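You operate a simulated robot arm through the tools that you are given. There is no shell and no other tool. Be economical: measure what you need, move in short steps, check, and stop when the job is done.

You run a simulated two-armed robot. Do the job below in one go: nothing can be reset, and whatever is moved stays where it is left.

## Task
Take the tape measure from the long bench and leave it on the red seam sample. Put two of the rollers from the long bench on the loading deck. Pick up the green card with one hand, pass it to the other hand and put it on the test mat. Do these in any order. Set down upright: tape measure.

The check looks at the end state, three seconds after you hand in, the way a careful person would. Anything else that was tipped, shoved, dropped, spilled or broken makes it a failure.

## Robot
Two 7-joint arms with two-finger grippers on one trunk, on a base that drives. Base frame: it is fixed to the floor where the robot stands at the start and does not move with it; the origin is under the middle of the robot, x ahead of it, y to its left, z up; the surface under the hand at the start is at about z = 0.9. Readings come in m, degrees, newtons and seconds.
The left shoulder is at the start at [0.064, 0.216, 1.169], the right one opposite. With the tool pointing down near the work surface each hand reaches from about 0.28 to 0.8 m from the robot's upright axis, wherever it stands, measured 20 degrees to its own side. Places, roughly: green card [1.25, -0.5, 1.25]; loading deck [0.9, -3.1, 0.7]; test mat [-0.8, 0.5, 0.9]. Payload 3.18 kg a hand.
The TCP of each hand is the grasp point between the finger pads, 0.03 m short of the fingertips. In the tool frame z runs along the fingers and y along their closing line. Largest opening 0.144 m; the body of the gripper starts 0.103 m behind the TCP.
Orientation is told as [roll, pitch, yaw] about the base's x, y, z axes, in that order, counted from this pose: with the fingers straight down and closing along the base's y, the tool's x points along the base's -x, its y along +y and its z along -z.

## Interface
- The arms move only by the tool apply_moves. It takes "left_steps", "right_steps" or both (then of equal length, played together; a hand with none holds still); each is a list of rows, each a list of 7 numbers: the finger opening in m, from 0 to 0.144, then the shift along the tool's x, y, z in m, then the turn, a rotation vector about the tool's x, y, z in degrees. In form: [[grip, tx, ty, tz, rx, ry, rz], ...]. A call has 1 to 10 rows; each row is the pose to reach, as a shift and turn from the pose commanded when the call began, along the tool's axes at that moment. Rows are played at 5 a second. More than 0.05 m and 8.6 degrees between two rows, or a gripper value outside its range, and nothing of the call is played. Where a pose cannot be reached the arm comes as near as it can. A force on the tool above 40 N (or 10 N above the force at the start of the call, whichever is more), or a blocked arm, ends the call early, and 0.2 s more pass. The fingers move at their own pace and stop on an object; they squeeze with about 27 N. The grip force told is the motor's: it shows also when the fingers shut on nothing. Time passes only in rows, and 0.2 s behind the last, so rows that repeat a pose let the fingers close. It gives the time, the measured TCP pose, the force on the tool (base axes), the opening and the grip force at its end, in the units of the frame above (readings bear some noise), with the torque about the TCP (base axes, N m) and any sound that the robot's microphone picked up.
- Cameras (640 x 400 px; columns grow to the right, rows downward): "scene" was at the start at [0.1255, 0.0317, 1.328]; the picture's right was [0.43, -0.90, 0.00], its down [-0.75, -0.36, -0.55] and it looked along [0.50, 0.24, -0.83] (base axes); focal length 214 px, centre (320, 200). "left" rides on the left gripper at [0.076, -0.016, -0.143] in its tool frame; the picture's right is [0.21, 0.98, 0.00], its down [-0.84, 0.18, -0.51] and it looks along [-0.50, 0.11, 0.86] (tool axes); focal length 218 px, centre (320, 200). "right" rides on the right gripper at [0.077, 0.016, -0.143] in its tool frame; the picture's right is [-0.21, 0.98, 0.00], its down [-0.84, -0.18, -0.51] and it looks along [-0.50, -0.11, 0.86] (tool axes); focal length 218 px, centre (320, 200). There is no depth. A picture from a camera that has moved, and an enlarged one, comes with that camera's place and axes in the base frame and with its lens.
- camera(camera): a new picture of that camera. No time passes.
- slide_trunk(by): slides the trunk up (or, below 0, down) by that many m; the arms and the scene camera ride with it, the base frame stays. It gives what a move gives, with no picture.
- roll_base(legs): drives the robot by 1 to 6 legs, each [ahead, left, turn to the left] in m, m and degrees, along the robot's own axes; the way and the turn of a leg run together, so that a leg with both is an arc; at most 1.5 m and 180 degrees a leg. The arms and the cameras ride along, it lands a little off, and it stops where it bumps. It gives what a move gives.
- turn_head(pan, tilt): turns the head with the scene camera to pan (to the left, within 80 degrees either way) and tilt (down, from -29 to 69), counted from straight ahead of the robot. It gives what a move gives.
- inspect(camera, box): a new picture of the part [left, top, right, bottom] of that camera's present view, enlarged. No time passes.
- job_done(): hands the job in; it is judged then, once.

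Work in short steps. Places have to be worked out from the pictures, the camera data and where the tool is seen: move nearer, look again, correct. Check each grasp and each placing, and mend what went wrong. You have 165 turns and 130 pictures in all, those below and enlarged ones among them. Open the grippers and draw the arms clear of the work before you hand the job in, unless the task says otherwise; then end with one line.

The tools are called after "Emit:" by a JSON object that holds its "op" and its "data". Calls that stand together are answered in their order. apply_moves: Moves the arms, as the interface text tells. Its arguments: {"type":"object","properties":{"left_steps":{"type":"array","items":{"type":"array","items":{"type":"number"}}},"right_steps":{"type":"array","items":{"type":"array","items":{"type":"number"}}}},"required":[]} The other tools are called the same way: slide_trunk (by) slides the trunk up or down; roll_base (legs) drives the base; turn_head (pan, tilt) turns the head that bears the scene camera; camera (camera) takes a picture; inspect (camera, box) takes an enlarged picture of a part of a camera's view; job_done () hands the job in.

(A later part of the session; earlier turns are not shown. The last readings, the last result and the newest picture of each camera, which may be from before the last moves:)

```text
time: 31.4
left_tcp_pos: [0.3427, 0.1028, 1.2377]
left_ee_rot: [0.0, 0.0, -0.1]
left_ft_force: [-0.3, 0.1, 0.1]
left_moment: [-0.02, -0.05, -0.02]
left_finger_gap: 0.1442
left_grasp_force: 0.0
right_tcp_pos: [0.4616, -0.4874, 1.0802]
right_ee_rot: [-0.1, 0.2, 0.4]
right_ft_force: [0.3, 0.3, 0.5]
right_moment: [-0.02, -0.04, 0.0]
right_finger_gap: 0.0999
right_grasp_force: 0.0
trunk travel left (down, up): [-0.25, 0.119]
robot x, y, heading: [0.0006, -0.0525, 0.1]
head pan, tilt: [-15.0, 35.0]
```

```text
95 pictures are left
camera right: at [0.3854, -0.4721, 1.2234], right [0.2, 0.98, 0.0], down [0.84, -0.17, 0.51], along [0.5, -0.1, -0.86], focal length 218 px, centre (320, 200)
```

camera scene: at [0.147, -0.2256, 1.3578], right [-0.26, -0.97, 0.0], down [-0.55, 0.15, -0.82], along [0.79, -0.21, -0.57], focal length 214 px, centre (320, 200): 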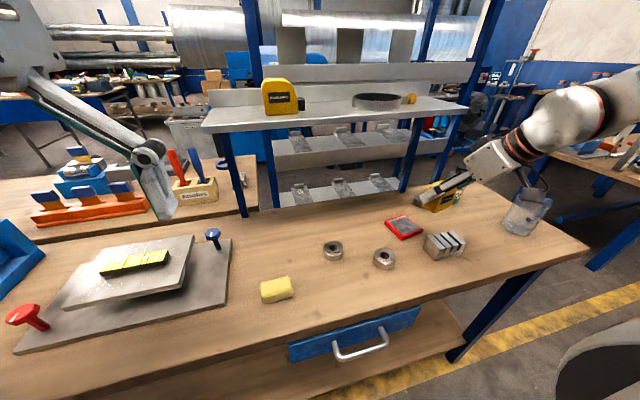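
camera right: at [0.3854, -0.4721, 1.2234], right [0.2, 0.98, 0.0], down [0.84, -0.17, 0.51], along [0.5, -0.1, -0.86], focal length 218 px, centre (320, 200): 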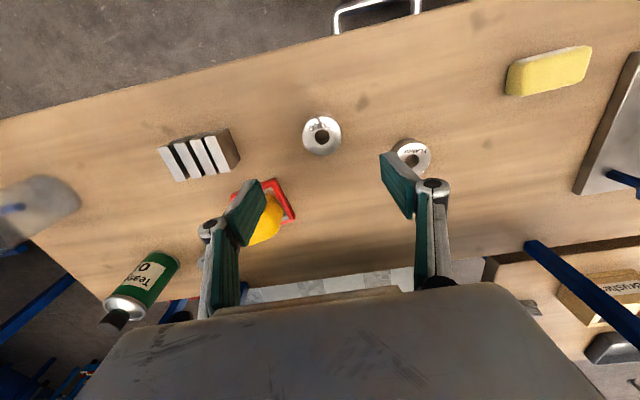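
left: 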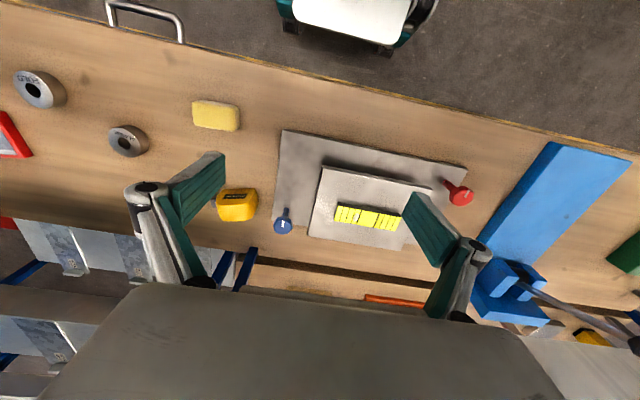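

FOLD centre is ≈(0.455,-0.4845). I'll descend to z 0.934 with the correction.

Emit:
{"op": "apply_moves", "data": {"right_steps": [[0.1, 0.0066, 0.003, 0.04, 0, 0, 0], [0.1, 0.0066, 0.003, 0.08, 0, 0, 0], [0.1, 0.0066, 0.003, 0.11, 0, 0, 0], [0.1, 0.0066, 0.003, 0.13, 0, 0, 0], [0.1, 0.0066, 0.003, 0.146, 0, 0, 0]]}}

Emit:
{"op": "camera", "data": {"camera": "right"}}

```text
time: 32.6
left_tcp_pos: [0.3435, 0.1021, 1.2384]
left_ee_rot: [0.1, 0.0, 0.0]
left_ft_force: [-0.5, -0.7, -0.4]
left_moment: [-0.04, -0.02, 0.0]
left_finger_gap: 0.1441
left_grasp_force: 0.0
right_tcp_pos: [0.4627, -0.522, 0.947]
right_ee_rot: [1.4, 0.4, 1.2]
right_ft_force: [0.1, -0.6, 3.3]
right_moment: [0.11, -0.01, -0.01]
right_finger_gap: 0.101
right_grasp_force: 0.8
right hand out of reach, approached as far as the arm can: row 1, 2, 3, 4, 5
trunk travel left (down, up): [-0.25, 0.119]
robot x, y, heading: [0.0001, -0.0495, 0.2]
head pan, tilt: [-15.0, 35.0]
```

```text
94 pictures are left
camera right: at [0.3872, -0.5124, 1.09], right [0.19, 0.98, 0.02], down [0.85, -0.18, 0.5], along [0.49, -0.07, -0.87], focal length 218 px, centre (320, 200)
```

right: 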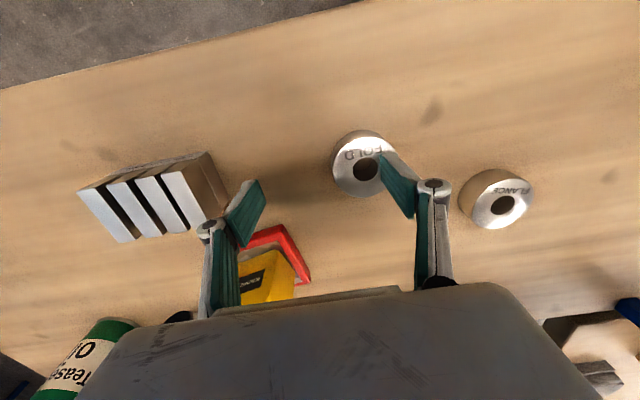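

The inward limit is tighter at low height; the hand drifted to y=-0.522 and its left finger rests lightly on the roller. I'll raise it without side motion, then drive left.

Emit:
{"op": "apply_moves", "data": {"right_steps": [[0.1, 0, -0.037, -0.03, 0, 0, 0], [0.1, 0, -0.037, -0.06, 0, 0, 0], [0.1, 0, -0.037, -0.08, 0, 0, 0]]}}

Emit:
{"op": "roll_base", "data": {"legs": [[0, 0.1, 0]]}}

Emit:
{"op": "camera", "data": {"camera": "right"}}

```text
time: 33.4
left_tcp_pos: [0.3432, 0.1024, 1.236]
left_ee_rot: [0.0, -0.1, 0.0]
left_ft_force: [0.0, -0.7, 0.2]
left_moment: [0.03, -0.02, -0.02]
left_finger_gap: 0.1439
left_grasp_force: 0.2
right_tcp_pos: [0.4647, -0.5604, 1.0253]
right_ee_rot: [0.0, 0.1, 0.4]
right_ft_force: [0.1, 0.6, 0.8]
right_moment: [0.02, 0.01, 0.01]
right_finger_gap: 0.0998
right_grasp_force: 0.0
trunk travel left (down, up): [-0.25, 0.119]
robot x, y, heading: [-0.0033, -0.0538, 0.0]
head pan, tilt: [-15.0, 35.0]
```

```text
time: 34.9
left_tcp_pos: [0.3436, 0.2022, 1.2378]
left_ee_rot: [0.0, -0.1, -0.1]
left_ft_force: [0.2, 0.1, 1.0]
left_moment: [-0.04, 0.0, 0.02]
left_finger_gap: 0.1438
left_grasp_force: 0.0
right_tcp_pos: [0.4642, -0.4597, 1.0253]
right_ee_rot: [0.0, 0.2, 0.4]
right_ft_force: [-0.5, -0.4, -0.2]
right_moment: [-0.07, 0.01, 0.0]
right_finger_gap: 0.1
right_grasp_force: 0.1
trunk travel left (down, up): [-0.25, 0.119]
robot x, y, heading: [0.0036, 0.0484, 0.1]
head pan, tilt: [-15.0, 35.0]
```

```text
93 pictures are left
camera right: at [0.3881, -0.446, 1.1679], right [0.2, 0.98, 0.0], down [0.84, -0.17, 0.51], along [0.5, -0.1, -0.86], focal length 218 px, centre (320, 200)
```

right: 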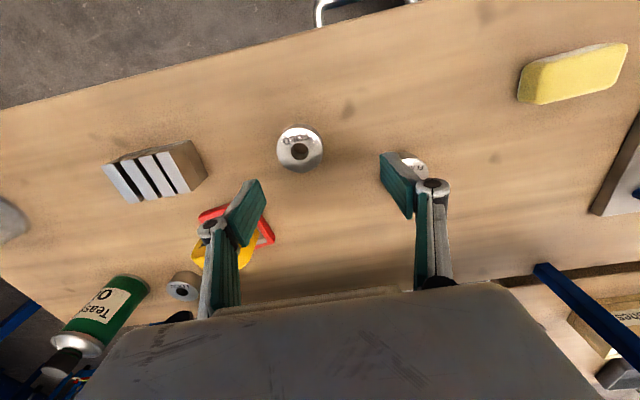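

FOLD at (0.458,-0.484). Descending again.

Emit:
{"op": "apply_moves", "data": {"right_steps": [[0.1, 0.006, -0.024, 0.02, 0, 0, 0], [0.1, 0.006, -0.024, 0.05, 0, 0, 0], [0.1, 0.006, -0.024, 0.075, 0, 0, 0], [0.1, 0.006, -0.024, 0.091, 0, 0, 0], [0.1, 0.006, -0.024, 0.091, 0, 0, 0]]}}

Emit:
{"op": "camera", "data": {"camera": "right"}}

```text
time: 36.1
left_tcp_pos: [0.3442, 0.2017, 1.2365]
left_ee_rot: [0.0, 0.0, -0.3]
left_ft_force: [-0.2, 0.2, 0.1]
left_moment: [0.01, -0.04, -0.01]
left_finger_gap: 0.144
left_grasp_force: 0.0
right_tcp_pos: [0.4571, -0.4852, 0.9348]
right_ee_rot: [0.0, 0.0, 0.4]
right_ft_force: [-0.9, 0.5, -0.2]
right_moment: [-0.01, 0.0, -0.02]
right_finger_gap: 0.0999
right_grasp_force: 0.1
trunk travel left (down, up): [-0.25, 0.119]
robot x, y, heading: [-0.0007, 0.0502, 0.2]
head pan, tilt: [-15.0, 35.0]
```

```text
92 pictures are left
camera right: at [0.3816, -0.4707, 1.0772], right [0.2, 0.98, 0.0], down [0.84, -0.17, 0.51], along [0.5, -0.1, -0.86], focal length 218 px, centre (320, 200)
```

right: 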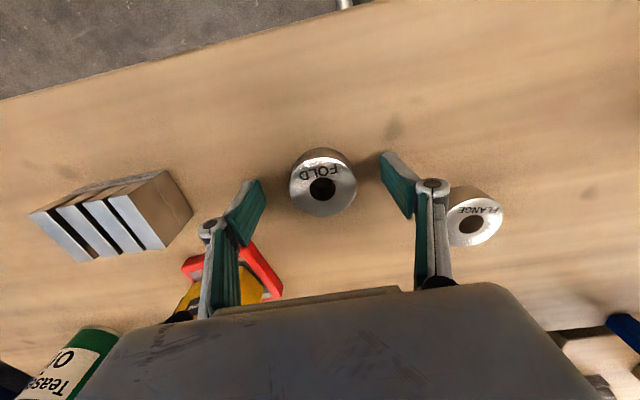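

Roller is centred between the fingers; close and lift.

Emit:
{"op": "apply_moves", "data": {"right_steps": [[0.08, 0, 0, 0, 0, 0, 0], [0.06, 0, 0, 0, 0, 0, 0], [0.03, 0, 0, 0, 0, 0, 0], [0.03, 0, 0, 0, 0, 0, 0], [0.03, 0, 0, -0.03, 0, 0, 0], [0.03, 0, 0, -0.07, 0, 0, 0], [0.03, 0, 0, -0.11, 0, 0, 0]]}}

Emit:
{"op": "camera", "data": {"camera": "right"}}

```text
time: 37.7
left_tcp_pos: [0.3425, 0.2013, 1.237]
left_ee_rot: [0.1, 0.0, -0.1]
left_ft_force: [0.3, 0.6, 0.4]
left_moment: [-0.03, -0.03, 0.0]
left_finger_gap: 0.1441
left_grasp_force: 0.2
right_tcp_pos: [0.4579, -0.4837, 1.0451]
right_ee_rot: [-0.1, 0.1, 0.4]
right_ft_force: [-0.3, -0.3, -3.1]
right_moment: [-0.04, 0.0, -0.02]
right_finger_gap: 0.0509
right_grasp_force: 27.3
trunk travel left (down, up): [-0.25, 0.119]
robot x, y, heading: [-0.0031, 0.0518, -0.1]
head pan, tilt: [-15.0, 35.0]
```

```text
91 pictures are left
camera right: at [0.382, -0.4695, 1.1884], right [0.2, 0.98, 0.0], down [0.84, -0.17, 0.51], along [0.5, -0.1, -0.86], focal length 218 px, centre (320, 200)
```

right: 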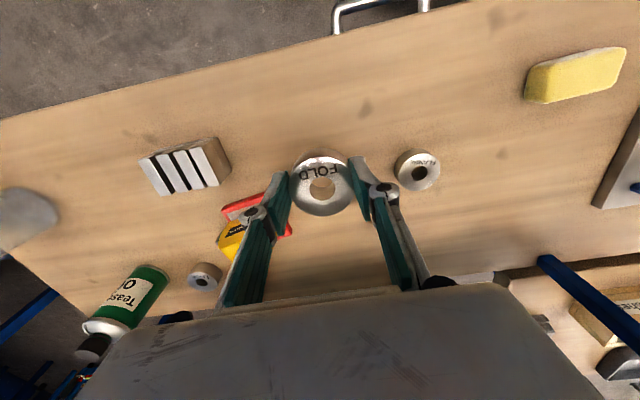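

FOLD held. FLANGE at ≈(0.514,-0.368). I'll raise the right hand, then drive right so that FLANGE comes before the left arm (base y ≈ -0.88).

Emit:
{"op": "apply_moves", "data": {"right_steps": [[0.03, 0.02, 0, -0.04, 0, 0, 0], [0.03, 0.03, 0, -0.08, 0, 0, 0], [0.03, 0.04, 0, -0.12, 0, 0, 0], [0.03, 0.05, 0, -0.15, 0, 0, 0]]}}

Emit:
{"op": "turn_head", "data": {"pan": -50, "tilt": 25}}

Emit:
{"op": "camera", "data": {"camera": "scene"}}

```text
time: 38.7
left_tcp_pos: [0.3434, 0.2019, 1.2371]
left_ee_rot: [0.0, 0.0, -0.1]
left_ft_force: [0.4, 0.9, -0.1]
left_moment: [0.01, -0.03, -0.02]
left_finger_gap: 0.1439
left_grasp_force: 0.1
right_tcp_pos: [0.4089, -0.485, 1.195]
right_ee_rot: [-0.1, 0.1, 0.3]
right_ft_force: [-0.7, -0.5, -2.3]
right_moment: [0.02, 0.01, -0.01]
right_finger_gap: 0.0509
right_grasp_force: 27.4
trunk travel left (down, up): [-0.25, 0.119]
robot x, y, heading: [-0.0012, 0.0461, -0.3]
head pan, tilt: [-15.0, 35.0]
```

```text
time: 39.7
left_tcp_pos: [0.344, 0.2021, 1.2358]
left_ee_rot: [0.0, 0.0, -0.1]
left_ft_force: [0.4, -0.9, -0.2]
left_moment: [-0.05, 0.0, 0.02]
left_finger_gap: 0.1441
left_grasp_force: 0.1
right_tcp_pos: [0.4105, -0.4853, 1.1936]
right_ee_rot: [0.0, 0.1, 0.4]
right_ft_force: [-0.3, -0.1, -3.6]
right_moment: [-0.04, 0.0, -0.02]
right_finger_gap: 0.0509
right_grasp_force: 26.5
trunk travel left (down, up): [-0.25, 0.119]
robot x, y, heading: [0.0022, 0.046, -0.1]
head pan, tilt: [-50.0, 25.0]
```

```text
90 pictures are left
camera scene: at [0.1213, -0.023, 1.3736], right [-0.77, -0.64, 0.0], down [-0.27, 0.32, -0.91], along [0.58, -0.69, -0.42], focal length 214 px, centre (320, 200)
```

scene: 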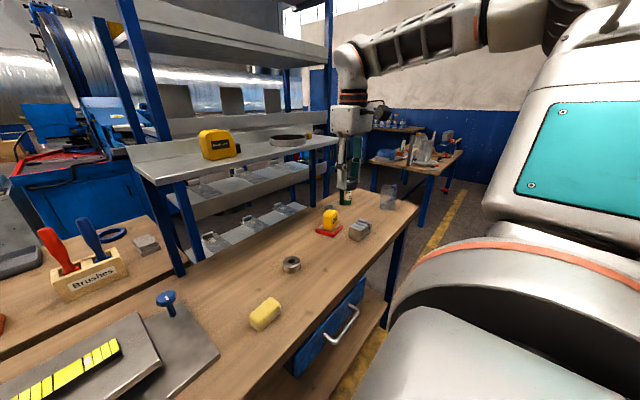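

Path along the bench front is clear. Driving right 0.93 m.

Emit:
{"op": "roll_base", "data": {"legs": [[0, -0.93, 0]]}}

Emit:
{"op": "turn_head", "data": {"pan": 0, "tilt": 40}}

Emit:
{"op": "camera", "data": {"camera": "left"}}

Emit:
{"op": "camera", "data": {"camera": "scene"}}

```text
time: 48.2
left_tcp_pos: [0.3408, -0.7276, 1.2375]
left_ee_rot: [0.0, 0.0, -0.4]
left_ft_force: [-0.7, 0.3, 0.4]
left_moment: [0.01, 0.0, 0.01]
left_finger_gap: 0.1442
left_grasp_force: 0.1
right_tcp_pos: [0.4019, -1.4147, 1.1946]
right_ee_rot: [0.0, 0.1, 0.0]
right_ft_force: [0.0, 0.7, -3.0]
right_moment: [0.01, -0.01, 0.01]
right_finger_gap: 0.0508
right_grasp_force: 26.8
trunk travel left (down, up): [-0.25, 0.119]
robot x, y, heading: [-0.0043, -0.8813, -0.4]
head pan, tilt: [-50.0, 25.0]
```

```text
time: 49.4
left_tcp_pos: [0.3415, -0.7285, 1.2363]
left_ee_rot: [0.0, 0.0, -0.5]
left_ft_force: [0.7, -0.1, -0.2]
left_moment: [0.04, 0.03, 0.02]
left_finger_gap: 0.1441
left_grasp_force: 0.1
right_tcp_pos: [0.4022, -1.4162, 1.1936]
right_ee_rot: [0.0, 0.0, 0.1]
right_ft_force: [0.2, 0.0, -2.6]
right_moment: [-0.02, 0.01, -0.01]
right_finger_gap: 0.0509
right_grasp_force: 26.9
trunk travel left (down, up): [-0.25, 0.119]
robot x, y, heading: [-0.0017, -0.8779, -0.4]
head pan, tilt: [0.0, 40.0]
```

```text
89 pictures are left
camera left: at [0.2649, -0.744, 1.379], right [-0.2, 0.98, 0.0], down [0.84, 0.17, 0.51], along [0.5, 0.1, -0.86], focal length 218 px, centre (320, 200)
```

left: 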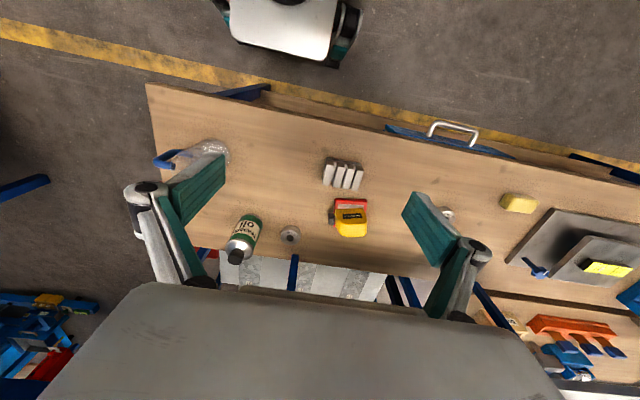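

```text
88 pictures are left
camera scene: at [0.1433, -0.8803, 1.3503], right [-0.01, -1.0, 0.0], down [-0.64, 0.01, -0.77], along [0.77, -0.01, -0.64], focal length 214 px, centre (320, 200)
```

scene: 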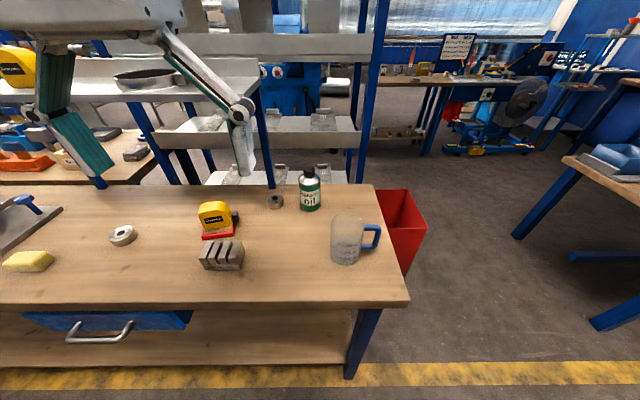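

Moving the left hand over FLANGE at (0.514,-0.368,1.085).

Emit:
{"op": "apply_moves", "data": {"left_steps": [[0.144, -0.017, 0.036, 0.01, 0, 0, 0], [0.144, -0.034, 0.072, 0.025, 0, 0, 0], [0.144, -0.052, 0.108, 0.04, 0, 0, 0], [0.144, -0.069, 0.144, 0.055, 0, 0, 0], [0.13, -0.086, 0.18, 0.07, 0, 0, 0], [0.12, -0.103, 0.216, 0.085, 0, 0, 0], [0.11, -0.12, 0.252, 0.1, 0, 0, 0], [0.1, -0.138, 0.288, 0.115, 0, 0, 0], [0.1, -0.155, 0.324, 0.13, 0, 0, 0], [0.1, -0.1725, 0.36, 0.15, 0, 0, 0]]}}

Emit:
{"op": "camera", "data": {"camera": "left"}}

```text
time: 51.6
left_tcp_pos: [0.4878, -0.4635, 1.0413]
left_ee_rot: [0.5, -1.0, 0.6]
left_ft_force: [-0.6, -0.2, -0.1]
left_moment: [0.01, 0.03, 0.01]
left_finger_gap: 0.0999
left_grasp_force: 0.0
left hand out of reach, approached as far as the arm can: row 6, 7, 8, 9, 10
right_tcp_pos: [0.4023, -1.4146, 1.1937]
right_ee_rot: [0.0, 0.1, -0.1]
right_ft_force: [0.4, -0.3, -1.7]
right_moment: [0.03, 0.04, 0.0]
right_finger_gap: 0.0509
right_grasp_force: 27.1
trunk travel left (down, up): [-0.25, 0.119]
robot x, y, heading: [-0.0045, -0.8843, -0.2]
head pan, tilt: [0.0, 40.0]
```

```text
87 pictures are left
camera left: at [0.4088, -0.483, 1.1816], right [-0.22, 0.98, 0.01], down [0.83, 0.18, 0.52], along [0.51, 0.12, -0.85], focal length 218 px, centre (320, 200)
```

left: 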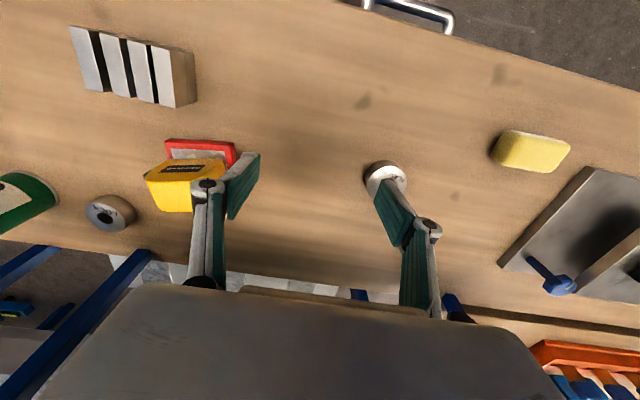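

The left arm stops at relative y≈0.42; drive left 0.095 m and correct.

Emit:
{"op": "roll_base", "data": {"legs": [[0, 0.1, 0]]}}

Emit:
{"op": "camera", "data": {"camera": "left"}}

```text
time: 53.1
left_tcp_pos: [0.4874, -0.366, 1.041]
left_ee_rot: [0.5, -0.9, 0.6]
left_ft_force: [0.2, 0.6, 0.5]
left_moment: [0.0, 0.0, -0.01]
left_finger_gap: 0.0999
left_grasp_force: 0.1
right_tcp_pos: [0.4022, -1.3153, 1.1939]
right_ee_rot: [0.0, 0.1, 0.0]
right_ft_force: [-0.3, 0.7, -2.2]
right_moment: [-0.02, 0.01, -0.03]
right_finger_gap: 0.0509
right_grasp_force: 26.9
trunk travel left (down, up): [-0.25, 0.119]
robot x, y, heading: [-0.0057, -0.7832, -0.7]
head pan, tilt: [0.0, 40.0]
```

```text
86 pictures are left
camera left: at [0.4095, -0.3845, 1.1819], right [-0.22, 0.98, 0.01], down [0.83, 0.18, 0.52], along [0.51, 0.12, -0.85], focal length 218 px, centre (320, 200)
```

left: 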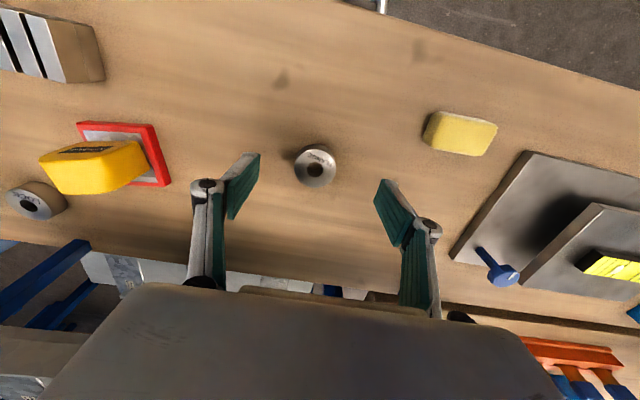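

FLANGE at (0.516,-0.366): descend.

Emit:
{"op": "apply_moves", "data": {"left_steps": [[0.1, -0.0285, 0, 0.02, 0, 0, 0], [0.1, -0.0285, 0, 0.05, 0, 0, 0], [0.1, -0.0285, 0, 0.08, 0, 0, 0], [0.1, -0.0285, 0, 0.106, 0, 0, 0], [0.1, -0.0285, 0, 0.106, 0, 0, 0]]}}

Emit:
{"op": "camera", "data": {"camera": "left"}}

```text
time: 54.3
left_tcp_pos: [0.5185, -0.3653, 0.9366]
left_ee_rot: [0.7, -0.9, 0.6]
left_ft_force: [-0.8, -0.7, 0.0]
left_moment: [0.0, 0.0, -0.03]
left_finger_gap: 0.1
left_grasp_force: 0.2
right_tcp_pos: [0.403, -1.3173, 1.194]
right_ee_rot: [0.1, 0.1, 0.0]
right_ft_force: [0.1, -0.3, -2.3]
right_moment: [-0.01, 0.0, 0.02]
right_finger_gap: 0.0507
right_grasp_force: 26.9
trunk travel left (down, up): [-0.25, 0.119]
robot x, y, heading: [-0.0004, -0.7797, -0.2]
head pan, tilt: [0.0, 40.0]
```

```text
85 pictures are left
camera left: at [0.4396, -0.3842, 1.0761], right [-0.22, 0.98, 0.01], down [0.83, 0.18, 0.52], along [0.51, 0.12, -0.85], focal length 218 px, centre (320, 200)
```

left: 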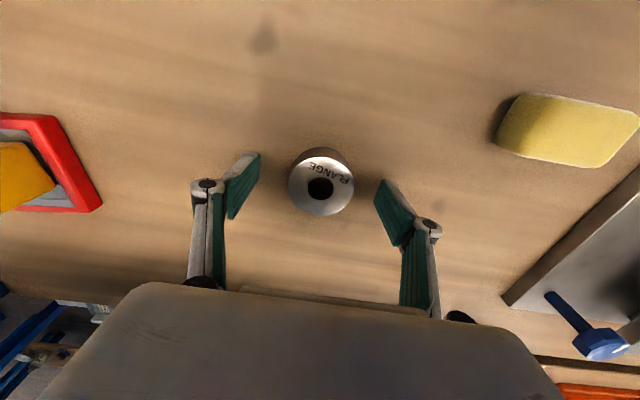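

Centred. Close, lift, and draw back.

Emit:
{"op": "apply_moves", "data": {"left_steps": [[0.08, 0, 0, 0, 0, 0, 0], [0.06, 0, 0, 0, 0, 0, 0], [0.03, 0, 0, 0, 0, 0, 0], [0.03, 0, 0, 0, 0, 0, 0], [0.03, 0, 0, -0.03, 0, 0, 0], [0.03, 0.02, 0, -0.07, 0, 0, 0], [0.03, 0.06, -0.02, -0.1, 0, 0, 0], [0.03, 0.09, -0.03, -0.13, 0, 0, 0], [0.03, 0.12, -0.04, -0.16, 0, 0, 0]]}}

Emit:
{"op": "camera", "data": {"camera": "left"}}

Emit:
{"op": "turn_head", "data": {"pan": -70, "tilt": 20}}

Emit:
{"op": "camera", "data": {"camera": "scene"}}

```text
refused: row 7 steps farther than a row can; nothing moved
```

```text
84 pictures are left
camera left: at [0.4396, -0.3842, 1.0761], right [-0.22, 0.98, 0.01], down [0.83, 0.18, 0.52], along [0.51, 0.12, -0.85], focal length 218 px, centre (320, 200)
```

left: 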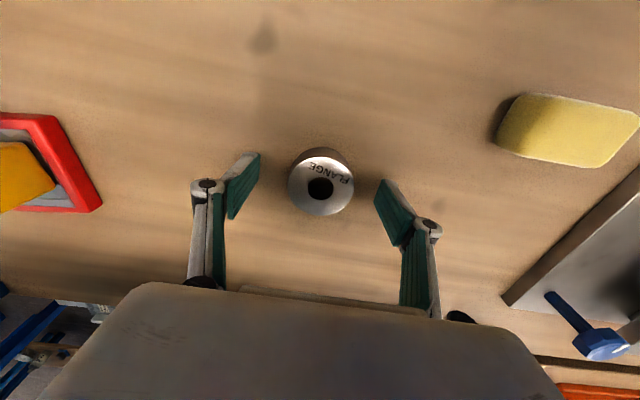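

```text
time: 55.7
left_tcp_pos: [0.5182, -0.3648, 0.9359]
left_ee_rot: [0.6, -1.0, 0.6]
left_ft_force: [-0.7, -0.2, -0.3]
left_moment: [0.0, -0.02, 0.05]
left_finger_gap: 0.0999
left_grasp_force: 0.0
right_tcp_pos: [0.4027, -1.3169, 1.1943]
right_ee_rot: [-0.1, 0.0, -0.1]
right_ft_force: [-0.3, 0.8, -2.3]
right_moment: [0.01, 0.01, -0.03]
right_finger_gap: 0.0508
right_grasp_force: 27.1
trunk travel left (down, up): [-0.25, 0.119]
robot x, y, heading: [-0.0044, -0.7815, -0.3]
head pan, tilt: [-70.0, 20.0]
```

```text
83 pictures are left
camera scene: at [0.0903, -0.8686, 1.3817], right [-0.94, -0.34, 0.0], down [-0.11, 0.32, -0.94], along [0.31, -0.89, -0.34], focal length 214 px, centre (320, 200)
```

scene: 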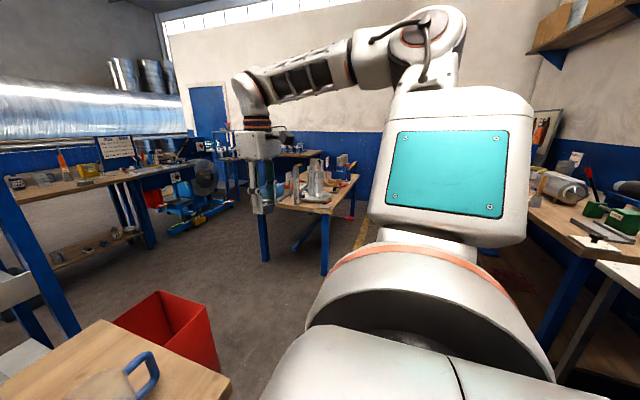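

A row was too long; same motion with smaller steps.

Emit:
{"op": "apply_moves", "data": {"left_steps": [[0.08, 0, 0, 0, 0, 0, 0], [0.06, 0, 0, 0, 0, 0, 0], [0.03, 0, 0, 0, 0, 0, 0], [0.03, 0, 0, 0, 0, 0, 0], [0.03, 0, 0, -0.03, 0, 0, 0], [0.03, 0.015, 0, -0.065, 0, 0, 0], [0.03, 0.04, -0.01, -0.1, 0, 0, 0], [0.03, 0.07, -0.02, -0.13, 0, 0, 0], [0.03, 0.1, -0.03, -0.16, 0, 0, 0]]}}

Emit:
{"op": "camera", "data": {"camera": "left"}}

Emit:
{"op": "inspect", "data": {"camera": "scene", "box": [200, 110, 440, 260]}}

```text
time: 57.7
left_tcp_pos: [0.4155, -0.399, 1.0938]
left_ee_rot: [0.7, -0.9, 0.6]
left_ft_force: [-0.1, -0.3, -2.6]
left_moment: [0.02, -0.02, 0.02]
left_finger_gap: 0.0516
left_grasp_force: 26.2
right_tcp_pos: [0.4017, -1.3161, 1.1946]
right_ee_rot: [0.0, 0.0, 0.0]
right_ft_force: [0.0, -0.6, -2.1]
right_moment: [-0.01, -0.01, 0.04]
right_finger_gap: 0.0509
right_grasp_force: 27.5
trunk travel left (down, up): [-0.25, 0.119]
robot x, y, heading: [-0.0028, -0.7821, -0.2]
head pan, tilt: [-70.0, 20.0]
```

```text
82 pictures are left
camera left: at [0.3369, -0.4167, 1.2351], right [-0.22, 0.98, 0.01], down [0.83, 0.18, 0.52], along [0.51, 0.12, -0.85], focal length 218 px, centre (320, 200)
```

left: 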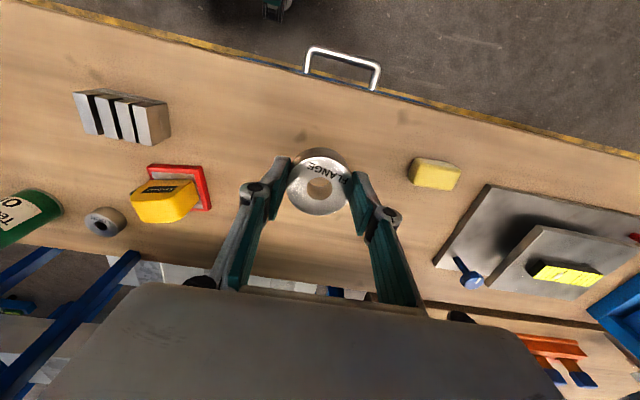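

```text
2.67 times, centred on (320, 185) of scene
camera zoom: at [0.0895, -0.8691, 1.3818], right [-0.94, -0.33, 0.0], down [-0.11, 0.32, -0.94], along [0.31, -0.89, -0.34], focal length 572 px, centre (320, 240)
```

zoom: 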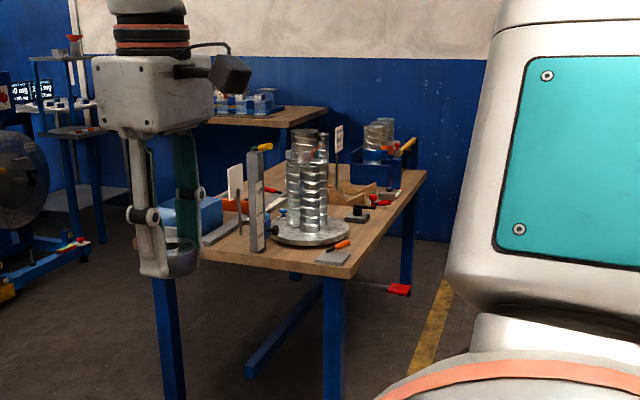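

Both rollers held. The table at x≈0.53+, y≈-2.4…-3.85 must carry the loading deck. I'll drive right in stages facing +x.

Emit:
{"op": "roll_base", "data": {"legs": [[0, -1.2, 0]]}}

Emit:
{"op": "turn_head", "data": {"pan": -45, "tilt": 30}}

Emit:
{"op": "camera", "data": {"camera": "scene"}}

```text
time: 68.4
left_tcp_pos: [0.4064, -1.5826, 1.0938]
left_ee_rot: [0.6, -0.9, 0.5]
left_ft_force: [-0.4, -0.2, -2.5]
left_moment: [0.0, -0.01, 0.01]
left_finger_gap: 0.0519
left_grasp_force: 27.1
right_tcp_pos: [0.3917, -2.503, 1.1942]
right_ee_rot: [0.0, 0.1, -0.1]
right_ft_force: [-0.8, 0.3, -1.9]
right_moment: [-0.02, 0.01, 0.0]
right_finger_gap: 0.0509
right_grasp_force: 26.9
trunk travel left (down, up): [-0.25, 0.119]
robot x, y, heading: [-0.0135, -1.9649, -0.4]
head pan, tilt: [-70.0, 20.0]
```

```text
time: 69.3
left_tcp_pos: [0.4065, -1.5844, 1.0938]
left_ee_rot: [0.6, -0.9, 0.6]
left_ft_force: [0.2, 0.9, -2.2]
left_moment: [-0.02, 0.0, 0.01]
left_finger_gap: 0.0521
left_grasp_force: 27.2
right_tcp_pos: [0.3927, -2.5022, 1.1941]
right_ee_rot: [0.0, 0.1, 0.0]
right_ft_force: [-0.1, -0.6, -1.6]
right_moment: [-0.01, 0.02, 0.04]
right_finger_gap: 0.0509
right_grasp_force: 26.8
trunk travel left (down, up): [-0.25, 0.119]
robot x, y, heading: [-0.0108, -1.9651, -0.7]
head pan, tilt: [-45.0, 30.0]
```

```text
80 pictures are left
camera scene: at [0.1124, -2.0313, 1.3657], right [-0.71, -0.7, 0.0], down [-0.35, 0.36, -0.87], along [0.61, -0.62, -0.5], focal length 214 px, centre (320, 200)
```

scene: 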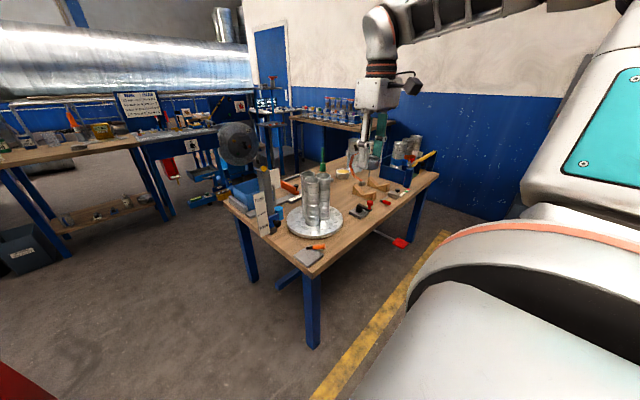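

Emit:
{"op": "inspect", "data": {"camera": "scene", "box": [220, 130, 460, 280]}}

```text
2.67 times, centred on (340, 205) of scene
camera zoom: at [0.1124, -2.0313, 1.3657], right [-0.71, -0.7, 0.0], down [-0.35, 0.36, -0.87], along [0.61, -0.62, -0.5], focal length 572 px, centre (267, 187)
```

zoom: 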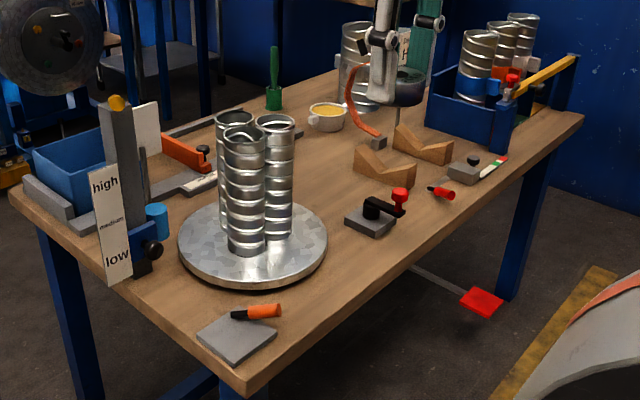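

The quoted deck position matches the middle of this table. I'll drive closer, to y≈-2.85, and look at the middle.

Emit:
{"op": "roll_base", "data": {"legs": [[0, -0.9, 0.5]]}}

Emit:
{"op": "turn_head", "data": {"pan": -10, "tilt": 35}}

Emit:
{"op": "camera", "data": {"camera": "scene"}}

```text
time: 77.5
left_tcp_pos: [0.399, -2.4786, 1.0943]
left_ee_rot: [0.6, -0.9, 1.0]
left_ft_force: [-0.1, -0.2, -2.1]
left_moment: [-0.04, 0.06, 0.03]
left_finger_gap: 0.0523
left_grasp_force: 26.6
right_tcp_pos: [0.3922, -3.3974, 1.1946]
right_ee_rot: [0.0, 0.1, 0.5]
right_ft_force: [-0.2, -0.1, -2.7]
right_moment: [-0.02, -0.01, -0.01]
right_finger_gap: 0.0507
right_grasp_force: 27.5
trunk travel left (down, up): [-0.25, 0.119]
robot x, y, heading: [-0.019, -2.8687, -0.1]
head pan, tilt: [-45.0, 30.0]
```

```text
time: 78.5
left_tcp_pos: [0.3987, -2.4782, 1.094]
left_ee_rot: [0.6, -0.9, 1.1]
left_ft_force: [-0.1, 0.5, -3.4]
left_moment: [0.0, 0.03, 0.0]
left_finger_gap: 0.0522
left_grasp_force: 26.6
right_tcp_pos: [0.3921, -3.3987, 1.1935]
right_ee_rot: [0.0, 0.2, 0.4]
right_ft_force: [0.0, -0.1, -2.2]
right_moment: [-0.02, 0.04, 0.03]
right_finger_gap: 0.051
right_grasp_force: 27.0
trunk travel left (down, up): [-0.25, 0.119]
robot x, y, heading: [-0.0165, -2.8645, -0.1]
head pan, tilt: [-10.0, 35.0]
```

```text
78 pictures are left
camera scene: at [0.1315, -2.8805, 1.3579], right [-0.17, -0.98, 0.0], down [-0.56, 0.1, -0.82], along [0.81, -0.14, -0.57], focal length 214 px, centre (320, 200)
```

scene: 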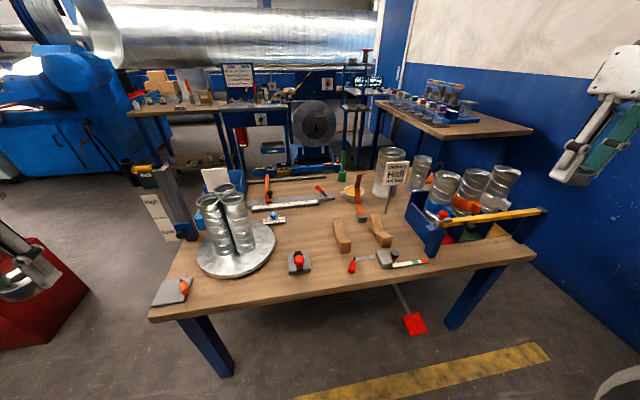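

Emit:
{"op": "inspect", "data": {"camera": "scene", "box": [140, 130, 360, 320]}}

Emit:
{"op": "inspect", "data": {"camera": "scene", "box": [320, 100, 560, 290]}}

```text
2.11 times, centred on (250, 225) of scene
camera zoom: at [0.1315, -2.8805, 1.3579], right [-0.17, -0.98, 0.0], down [-0.56, 0.1, -0.82], along [0.81, -0.14, -0.57], focal length 452 px, centre (467, 147)
```

zoom: 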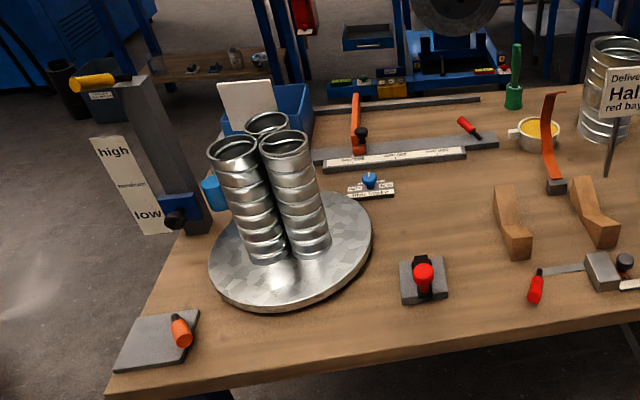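

```text
2.11 times, centred on (440, 195) of scene
camera zoom: at [0.1315, -2.8805, 1.3579], right [-0.17, -0.98, 0.0], down [-0.56, 0.1, -0.82], along [0.81, -0.14, -0.57], focal length 452 px, centre (67, 210)
```

zoom: 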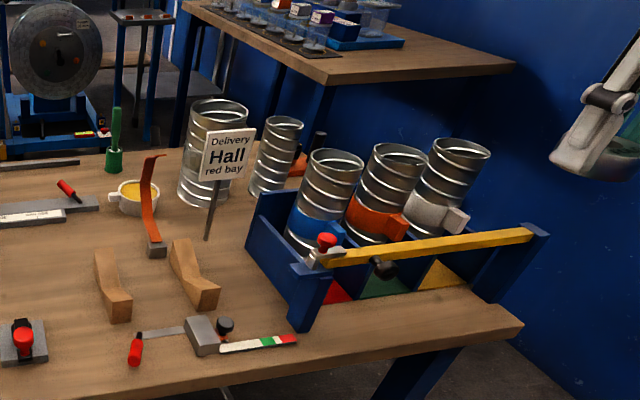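

The table itself is evidently the loading deck (its centre matches). Free spots: A ≈(0.60,-2.79) and B ≈(0.63,-2.98). I'll pull the right hand back, lower the trunk 0.2, and shift for the left hand to place at A.

Emit:
{"op": "apply_moves", "data": {"right_steps": [[0.03, 0.03, 0, 0, 0, 0, 0], [0.03, 0.07, 0, 0, 0, 0, 0]]}}

Emit:
{"op": "roll_base", "data": {"legs": [[0.1, -0.24, 0]]}}

Emit:
{"op": "slide_trunk", "data": {"by": -0.2}}

Emit:
{"op": "camera", "data": {"camera": "left"}}

Emit:
{"op": "camera", "data": {"camera": "scene"}}

```text
time: 79.2
left_tcp_pos: [0.3974, -2.4791, 1.0945]
left_ee_rot: [0.6, -1.1, 1.1]
left_ft_force: [0.2, 0.0, -1.6]
left_moment: [0.01, -0.07, 0.0]
left_finger_gap: 0.0523
left_grasp_force: 27.2
right_tcp_pos: [0.3206, -3.3987, 1.1945]
right_ee_rot: [0.0, 0.0, 0.3]
right_ft_force: [-1.1, -0.3, -3.0]
right_moment: [-0.01, -0.04, -0.01]
right_finger_gap: 0.051
right_grasp_force: 27.1
trunk travel left (down, up): [-0.25, 0.119]
robot x, y, heading: [-0.0193, -2.8684, -0.2]
head pan, tilt: [-10.0, 35.0]
```

```text
time: 81.9
left_tcp_pos: [0.4966, -2.7168, 1.0937]
left_ee_rot: [0.6, -0.9, 1.1]
left_ft_force: [-0.6, 0.0, -2.8]
left_moment: [0.03, 0.02, -0.01]
left_finger_gap: 0.052
left_grasp_force: 27.5
right_tcp_pos: [0.4218, -3.6378, 1.1953]
right_ee_rot: [0.0, 0.1, 0.4]
right_ft_force: [0.4, -0.5, -1.7]
right_moment: [-0.01, 0.01, 0.0]
right_finger_gap: 0.0511
right_grasp_force: 26.7
trunk travel left (down, up): [-0.25, 0.119]
robot x, y, heading: [0.079, -3.1044, 0.2]
head pan, tilt: [-10.0, 35.0]
```

```text
time: 84.0
left_tcp_pos: [0.5079, -2.7181, 0.8495]
left_ee_rot: [0.8, 8.3, 1.2]
left_ft_force: [-0.3, 0.1, -1.8]
left_moment: [-0.01, 0.0, -0.02]
left_finger_gap: 0.0524
left_grasp_force: 26.8
right_tcp_pos: [0.4205, -3.6375, 0.996]
right_ee_rot: [0.0, -0.1, 0.5]
right_ft_force: [-0.6, -0.8, -1.5]
right_moment: [-0.04, -0.02, -0.01]
right_finger_gap: 0.0509
right_grasp_force: 27.0
trunk travel left (down, up): [-0.05, 0.319]
robot x, y, heading: [0.0837, -3.1056, 0.1]
head pan, tilt: [-10.0, 35.0]
```

```text
75 pictures are left
camera left: at [0.4539, -2.7371, 1.0008], right [-0.22, 0.97, 0.04], down [0.9, 0.19, 0.38], along [0.37, 0.12, -0.92], focal length 218 px, centre (320, 200)
```

left: 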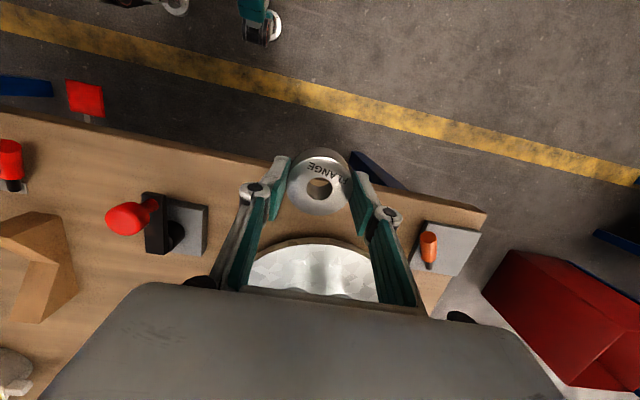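

```text
74 pictures are left
camera scene: at [0.4186, -3.1189, 1.1238], right [-0.17, -0.98, 0.0], down [-0.56, 0.1, -0.82], along [0.81, -0.14, -0.57], focal length 214 px, centre (320, 200)
```

scene: 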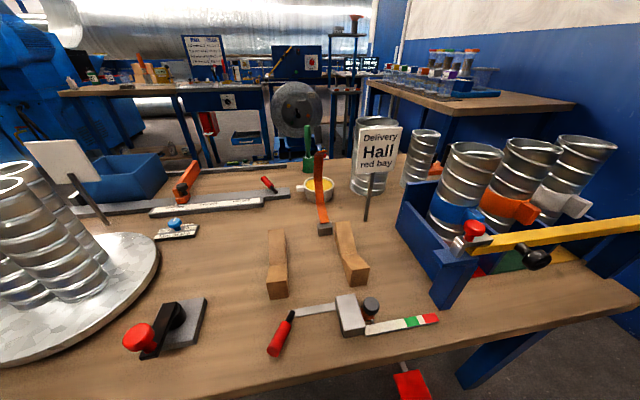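

Lowering the trunk leaned it forward ~0.19 m, so I'll back the base 0.18 m to restore arm room.

Emit:
{"op": "roll_base", "data": {"legs": [[-0.18, 0, 0]]}}

Emit:
{"op": "apply_moves", "data": {"left_steps": [[0.03, 0, 0, -0.02, 0, -4, 0], [0.03, 0, 0, -0.03, 0, -8.2, 0], [0.03, 0, 0, -0.03, 0, -8.2, 0]]}}

```text
time: 85.5
left_tcp_pos: [0.3299, -2.7176, 0.8488]
left_ee_rot: [0.8, 8.3, 1.1]
left_ft_force: [0.2, 0.0, -2.7]
left_moment: [0.02, -0.04, -0.02]
left_finger_gap: 0.052
left_grasp_force: 26.7
right_tcp_pos: [0.2412, -3.6369, 0.996]
right_ee_rot: [0.0, 0.0, 0.5]
right_ft_force: [-0.8, -0.6, -2.8]
right_moment: [0.01, 0.0, 0.01]
right_finger_gap: 0.051
right_grasp_force: 26.6
trunk travel left (down, up): [-0.05, 0.319]
robot x, y, heading: [-0.0955, -3.104, 0.1]
head pan, tilt: [-10.0, 35.0]
```

```text
time: 86.3
left_tcp_pos: [0.3361, -2.7193, 0.8788]
left_ee_rot: [0.7, 0.2, 1.0]
left_ft_force: [0.0, 0.8, -1.8]
left_moment: [0.01, 0.01, -0.05]
left_finger_gap: 0.0522
left_grasp_force: 26.7
right_tcp_pos: [0.2423, -3.6368, 0.9946]
right_ee_rot: [0.1, 0.2, 0.4]
right_ft_force: [-0.8, 0.1, -2.4]
right_moment: [0.01, 0.04, 0.0]
right_finger_gap: 0.051
right_grasp_force: 27.6
trunk travel left (down, up): [-0.05, 0.319]
robot x, y, heading: [-0.0962, -3.106, -0.0]
head pan, tilt: [-10.0, 35.0]
```

Now extend the left hand over A: (0.60,-2.78,0.80).

Emit:
{"op": "apply_moves", "data": {"left_steps": [[0.03, -0.035, -0.008, 0, 0, 0, 0], [0.03, -0.07, -0.016, 0, 0, 0, 0], [0.03, -0.105, -0.024, 0, 0, 0, 0], [0.03, -0.14, -0.032, 0.01, 0, 0, 0], [0.03, -0.175, -0.04, 0.03, 0, 0, 0], [0.03, -0.21, -0.05, 0.05, 0, 0, 0], [0.03, -0.245, -0.06, 0.07, 0, 0, 0], [0.03, -0.264, -0.065, 0.079, 0, 0, 0], [0.03, -0.264, -0.065, 0.079, 0, 0, 0]]}}

Emit:
{"op": "camera", "data": {"camera": "left"}}

```text
time: 88.3
left_tcp_pos: [0.5996, -2.7786, 0.7967]
left_ee_rot: [0.7, 0.2, 1.1]
left_ft_force: [0.4, -1.1, -1.7]
left_moment: [0.01, -0.03, 0.05]
left_finger_gap: 0.0521
left_grasp_force: 27.0
right_tcp_pos: [0.2425, -3.6372, 0.9953]
right_ee_rot: [0.0, 0.1, 0.4]
right_ft_force: [-0.4, 0.1, -2.6]
right_moment: [0.04, -0.03, 0.01]
right_finger_gap: 0.0509
right_grasp_force: 26.8
trunk travel left (down, up): [-0.05, 0.319]
robot x, y, heading: [-0.0951, -3.103, 0.0]
head pan, tilt: [-10.0, 35.0]
```

```text
73 pictures are left
camera left: at [0.5254, -2.7984, 0.9395], right [-0.23, 0.97, 0.01], down [0.84, 0.19, 0.51], along [0.49, 0.13, -0.86], focal length 218 px, centre (320, 200)
```

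left: 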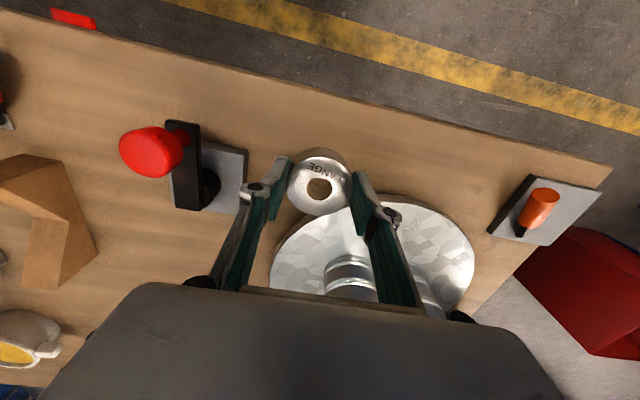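

Position is clear of the plate and clamp. Descending until contact.

Emit:
{"op": "apply_moves", "data": {"left_steps": [[0.03, 0, -0.008, 0.025, 0, 0, 0], [0.03, 0, -0.008, 0.045, 0, 0, 0], [0.03, 0, -0.008, 0.052, 0, 0, 0], [0.03, 0, -0.008, 0.055, 0, 0, 0]]}}

Emit:
{"op": "camera", "data": {"camera": "left"}}

```text
time: 89.3
left_tcp_pos: [0.5998, -2.7847, 0.7421]
left_ee_rot: [0.8, 0.2, 1.0]
left_ft_force: [0.5, -0.9, -2.1]
left_moment: [-0.06, -0.03, 0.01]
left_finger_gap: 0.0523
left_grasp_force: 26.9
right_tcp_pos: [0.2425, -3.637, 0.9956]
right_ee_rot: [0.0, 0.1, 0.4]
right_ft_force: [-0.7, -0.2, -1.9]
right_moment: [-0.02, 0.02, -0.01]
right_finger_gap: 0.0508
right_grasp_force: 27.5
trunk travel left (down, up): [-0.05, 0.319]
robot x, y, heading: [-0.0926, -3.1028, -0.1]
head pan, tilt: [-10.0, 35.0]
```

```text
72 pictures are left
camera left: at [0.5244, -2.8046, 0.8842], right [-0.23, 0.97, 0.01], down [0.84, 0.19, 0.51], along [0.49, 0.13, -0.86], focal length 218 px, centre (320, 200)
```

left: 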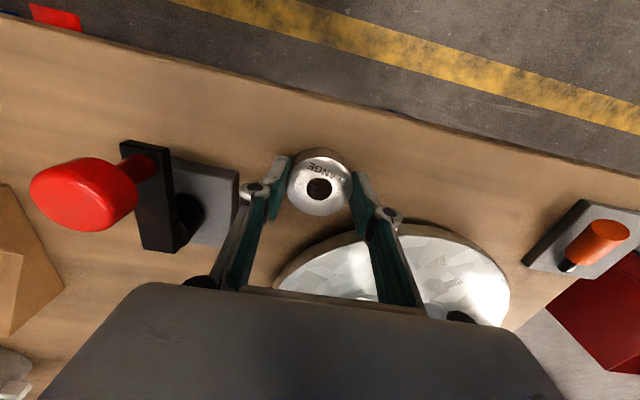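

Not yet in contact; lower further slowly.

Emit:
{"op": "apply_moves", "data": {"left_steps": [[0.03, 0, 0, 0.003, 0, 0, 0], [0.03, 0, 0, 0.006, 0, 0, 0], [0.03, 0, 0, 0.009, 0, 0, 0], [0.03, 0, 0, 0.012, 0, 0, 0]]}}

```text
time: 90.3
left_tcp_pos: [0.6001, -2.7845, 0.7335]
left_ee_rot: [0.7, -0.2, 1.0]
left_ft_force: [-2.7, 1.9, 13.7]
left_moment: [0.05, -0.35, 0.03]
left_finger_gap: 0.0525
left_grasp_force: 27.3
right_tcp_pos: [0.2415, -3.6381, 0.9971]
right_ee_rot: [0.1, -0.1, 0.6]
right_ft_force: [-0.7, 0.3, -2.8]
right_moment: [-0.01, 0.0, 0.03]
right_finger_gap: 0.051
right_grasp_force: 27.5
trunk travel left (down, up): [-0.05, 0.319]
robot x, y, heading: [-0.0953, -3.1042, -0.1]
head pan, tilt: [-10.0, 35.0]
```

Contact at TCP z≈0.734. Release and rise.

Emit:
{"op": "apply_moves", "data": {"left_steps": [[0.056, 0, 0, -0.002, 0, 0, 0], [0.066, 0, 0, -0.002, 0, 0, 0], [0.074, 0, 0, -0.002, 0, 0, 0], [0.074, 0, 0, -0.002, 0, 0, 0], [0.074, 0, 0, -0.03, 0, 0, 0], [0.074, 0, 0, -0.07, 0, 0, 0], [0.074, 0.02, 0, -0.11, 0, 0, 0], [0.074, 0.05, 0, -0.14, 0, 0, 0]]}}

Emit:
{"op": "camera", "data": {"camera": "left"}}

```text
time: 92.1
left_tcp_pos: [0.55, -2.7876, 0.8712]
left_ee_rot: [0.7, 0.1, 0.9]
left_ft_force: [-0.1, -0.4, -0.5]
left_moment: [-0.02, -0.02, -0.01]
left_finger_gap: 0.0741
left_grasp_force: 0.0
right_tcp_pos: [0.2413, -3.6376, 0.9955]
right_ee_rot: [0.0, 0.1, 0.4]
right_ft_force: [-0.2, -0.3, -1.8]
right_moment: [0.0, -0.03, -0.03]
right_finger_gap: 0.0511
right_grasp_force: 27.3
trunk travel left (down, up): [-0.05, 0.319]
robot x, y, heading: [-0.0979, -3.1032, 0.1]
head pan, tilt: [-10.0, 35.0]
```

```text
71 pictures are left
camera left: at [0.4741, -2.807, 1.0128], right [-0.23, 0.97, 0.01], down [0.84, 0.19, 0.51], along [0.49, 0.13, -0.86], focal length 218 px, centre (320, 200)
```

left: 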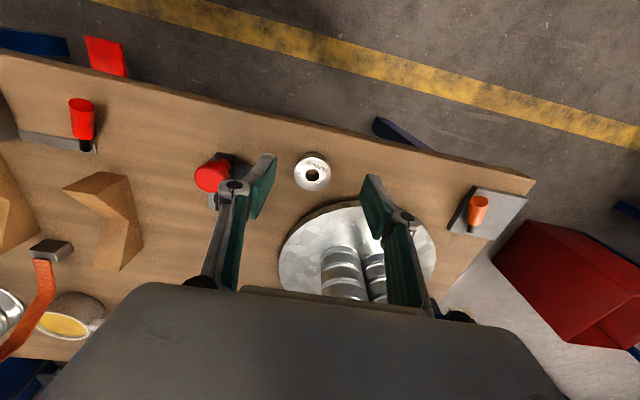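

FLANGE is on the deck. I'll retract the left hand, then drive left 0.62 m so the right arm can place FOLD at B ≈(0.60,-3.01).

Emit:
{"op": "apply_moves", "data": {"left_steps": [[0.074, 0.04, 0, -0.02, 0, 0, 0], [0.074, 0.08, 0, -0.04, 0, 0, 0], [0.074, 0.12, 0, -0.06, 0, 0, 0], [0.074, 0.16, 0, -0.08, 0, 0, 0], [0.074, 0.2, 0, -0.1, 0, 0, 0], [0.074, 0.24, 0, -0.12, 0, 0, 0]]}}

Emit:
{"op": "roll_base", "data": {"legs": [[0, 0.62, 0]]}}

Emit:
{"op": "turn_head", "data": {"pan": -35, "tilt": 40}}

Emit:
{"op": "camera", "data": {"camera": "scene"}}

```text
time: 93.5
left_tcp_pos: [0.308, -2.7924, 0.9926]
left_ee_rot: [0.7, 0.2, 1.0]
left_ft_force: [-0.5, 0.2, -0.7]
left_moment: [-0.02, -0.04, 0.01]
left_finger_gap: 0.0739
left_grasp_force: 0.0
right_tcp_pos: [0.2417, -3.6377, 0.9951]
right_ee_rot: [-0.1, 0.1, 0.4]
right_ft_force: [-0.3, 0.9, -2.8]
right_moment: [0.03, 0.03, 0.0]
right_finger_gap: 0.0508
right_grasp_force: 26.6
trunk travel left (down, up): [-0.05, 0.319]
robot x, y, heading: [-0.0945, -3.1034, -0.2]
head pan, tilt: [-10.0, 35.0]
```

```text
time: 99.5
left_tcp_pos: [0.3099, -2.1695, 0.9921]
left_ee_rot: [0.7, 0.2, 0.8]
left_ft_force: [-0.7, -1.1, -0.1]
left_moment: [-0.01, -0.03, 0.01]
left_finger_gap: 0.0743
left_grasp_force: 0.1
right_tcp_pos: [0.2431, -3.0134, 0.9952]
right_ee_rot: [0.0, 0.1, 0.4]
right_ft_force: [0.1, 0.8, -2.4]
right_moment: [0.02, -0.01, -0.01]
right_finger_gap: 0.0509
right_grasp_force: 26.6
trunk travel left (down, up): [-0.05, 0.319]
robot x, y, heading: [-0.0996, -2.4796, 0.0]
head pan, tilt: [-10.0, 35.0]
```

```text
time: 100.4
left_tcp_pos: [0.3102, -2.171, 0.9929]
left_ee_rot: [0.7, 0.2, 0.9]
left_ft_force: [-0.7, 1.0, 0.4]
left_moment: [0.01, 0.0, 0.0]
left_finger_gap: 0.074
left_grasp_force: 0.1
right_tcp_pos: [0.2425, -3.0134, 0.9947]
right_ee_rot: [0.0, 0.1, 0.4]
right_ft_force: [-0.1, 0.0, -2.4]
right_moment: [-0.03, 0.0, -0.01]
right_finger_gap: 0.051
right_grasp_force: 26.7
trunk travel left (down, up): [-0.05, 0.319]
robot x, y, heading: [-0.0955, -2.4835, 0.0]
head pan, tilt: [-35.0, 40.0]
```

```text
70 pictures are left
camera scene: at [0.2236, -2.5293, 1.1158], right [-0.57, -0.82, 0.0], down [-0.53, 0.37, -0.77], along [0.63, -0.44, -0.64], focal length 214 px, centre (320, 200)
```

scene: 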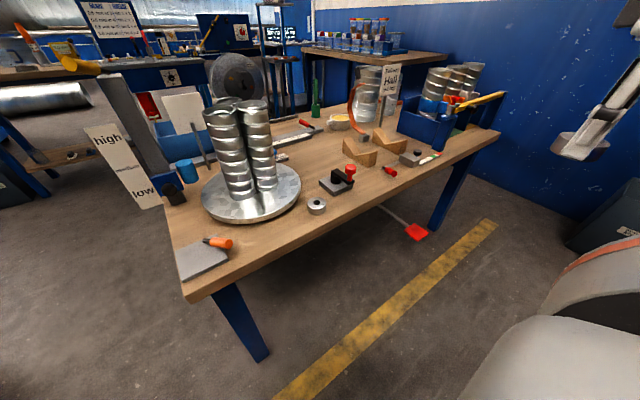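

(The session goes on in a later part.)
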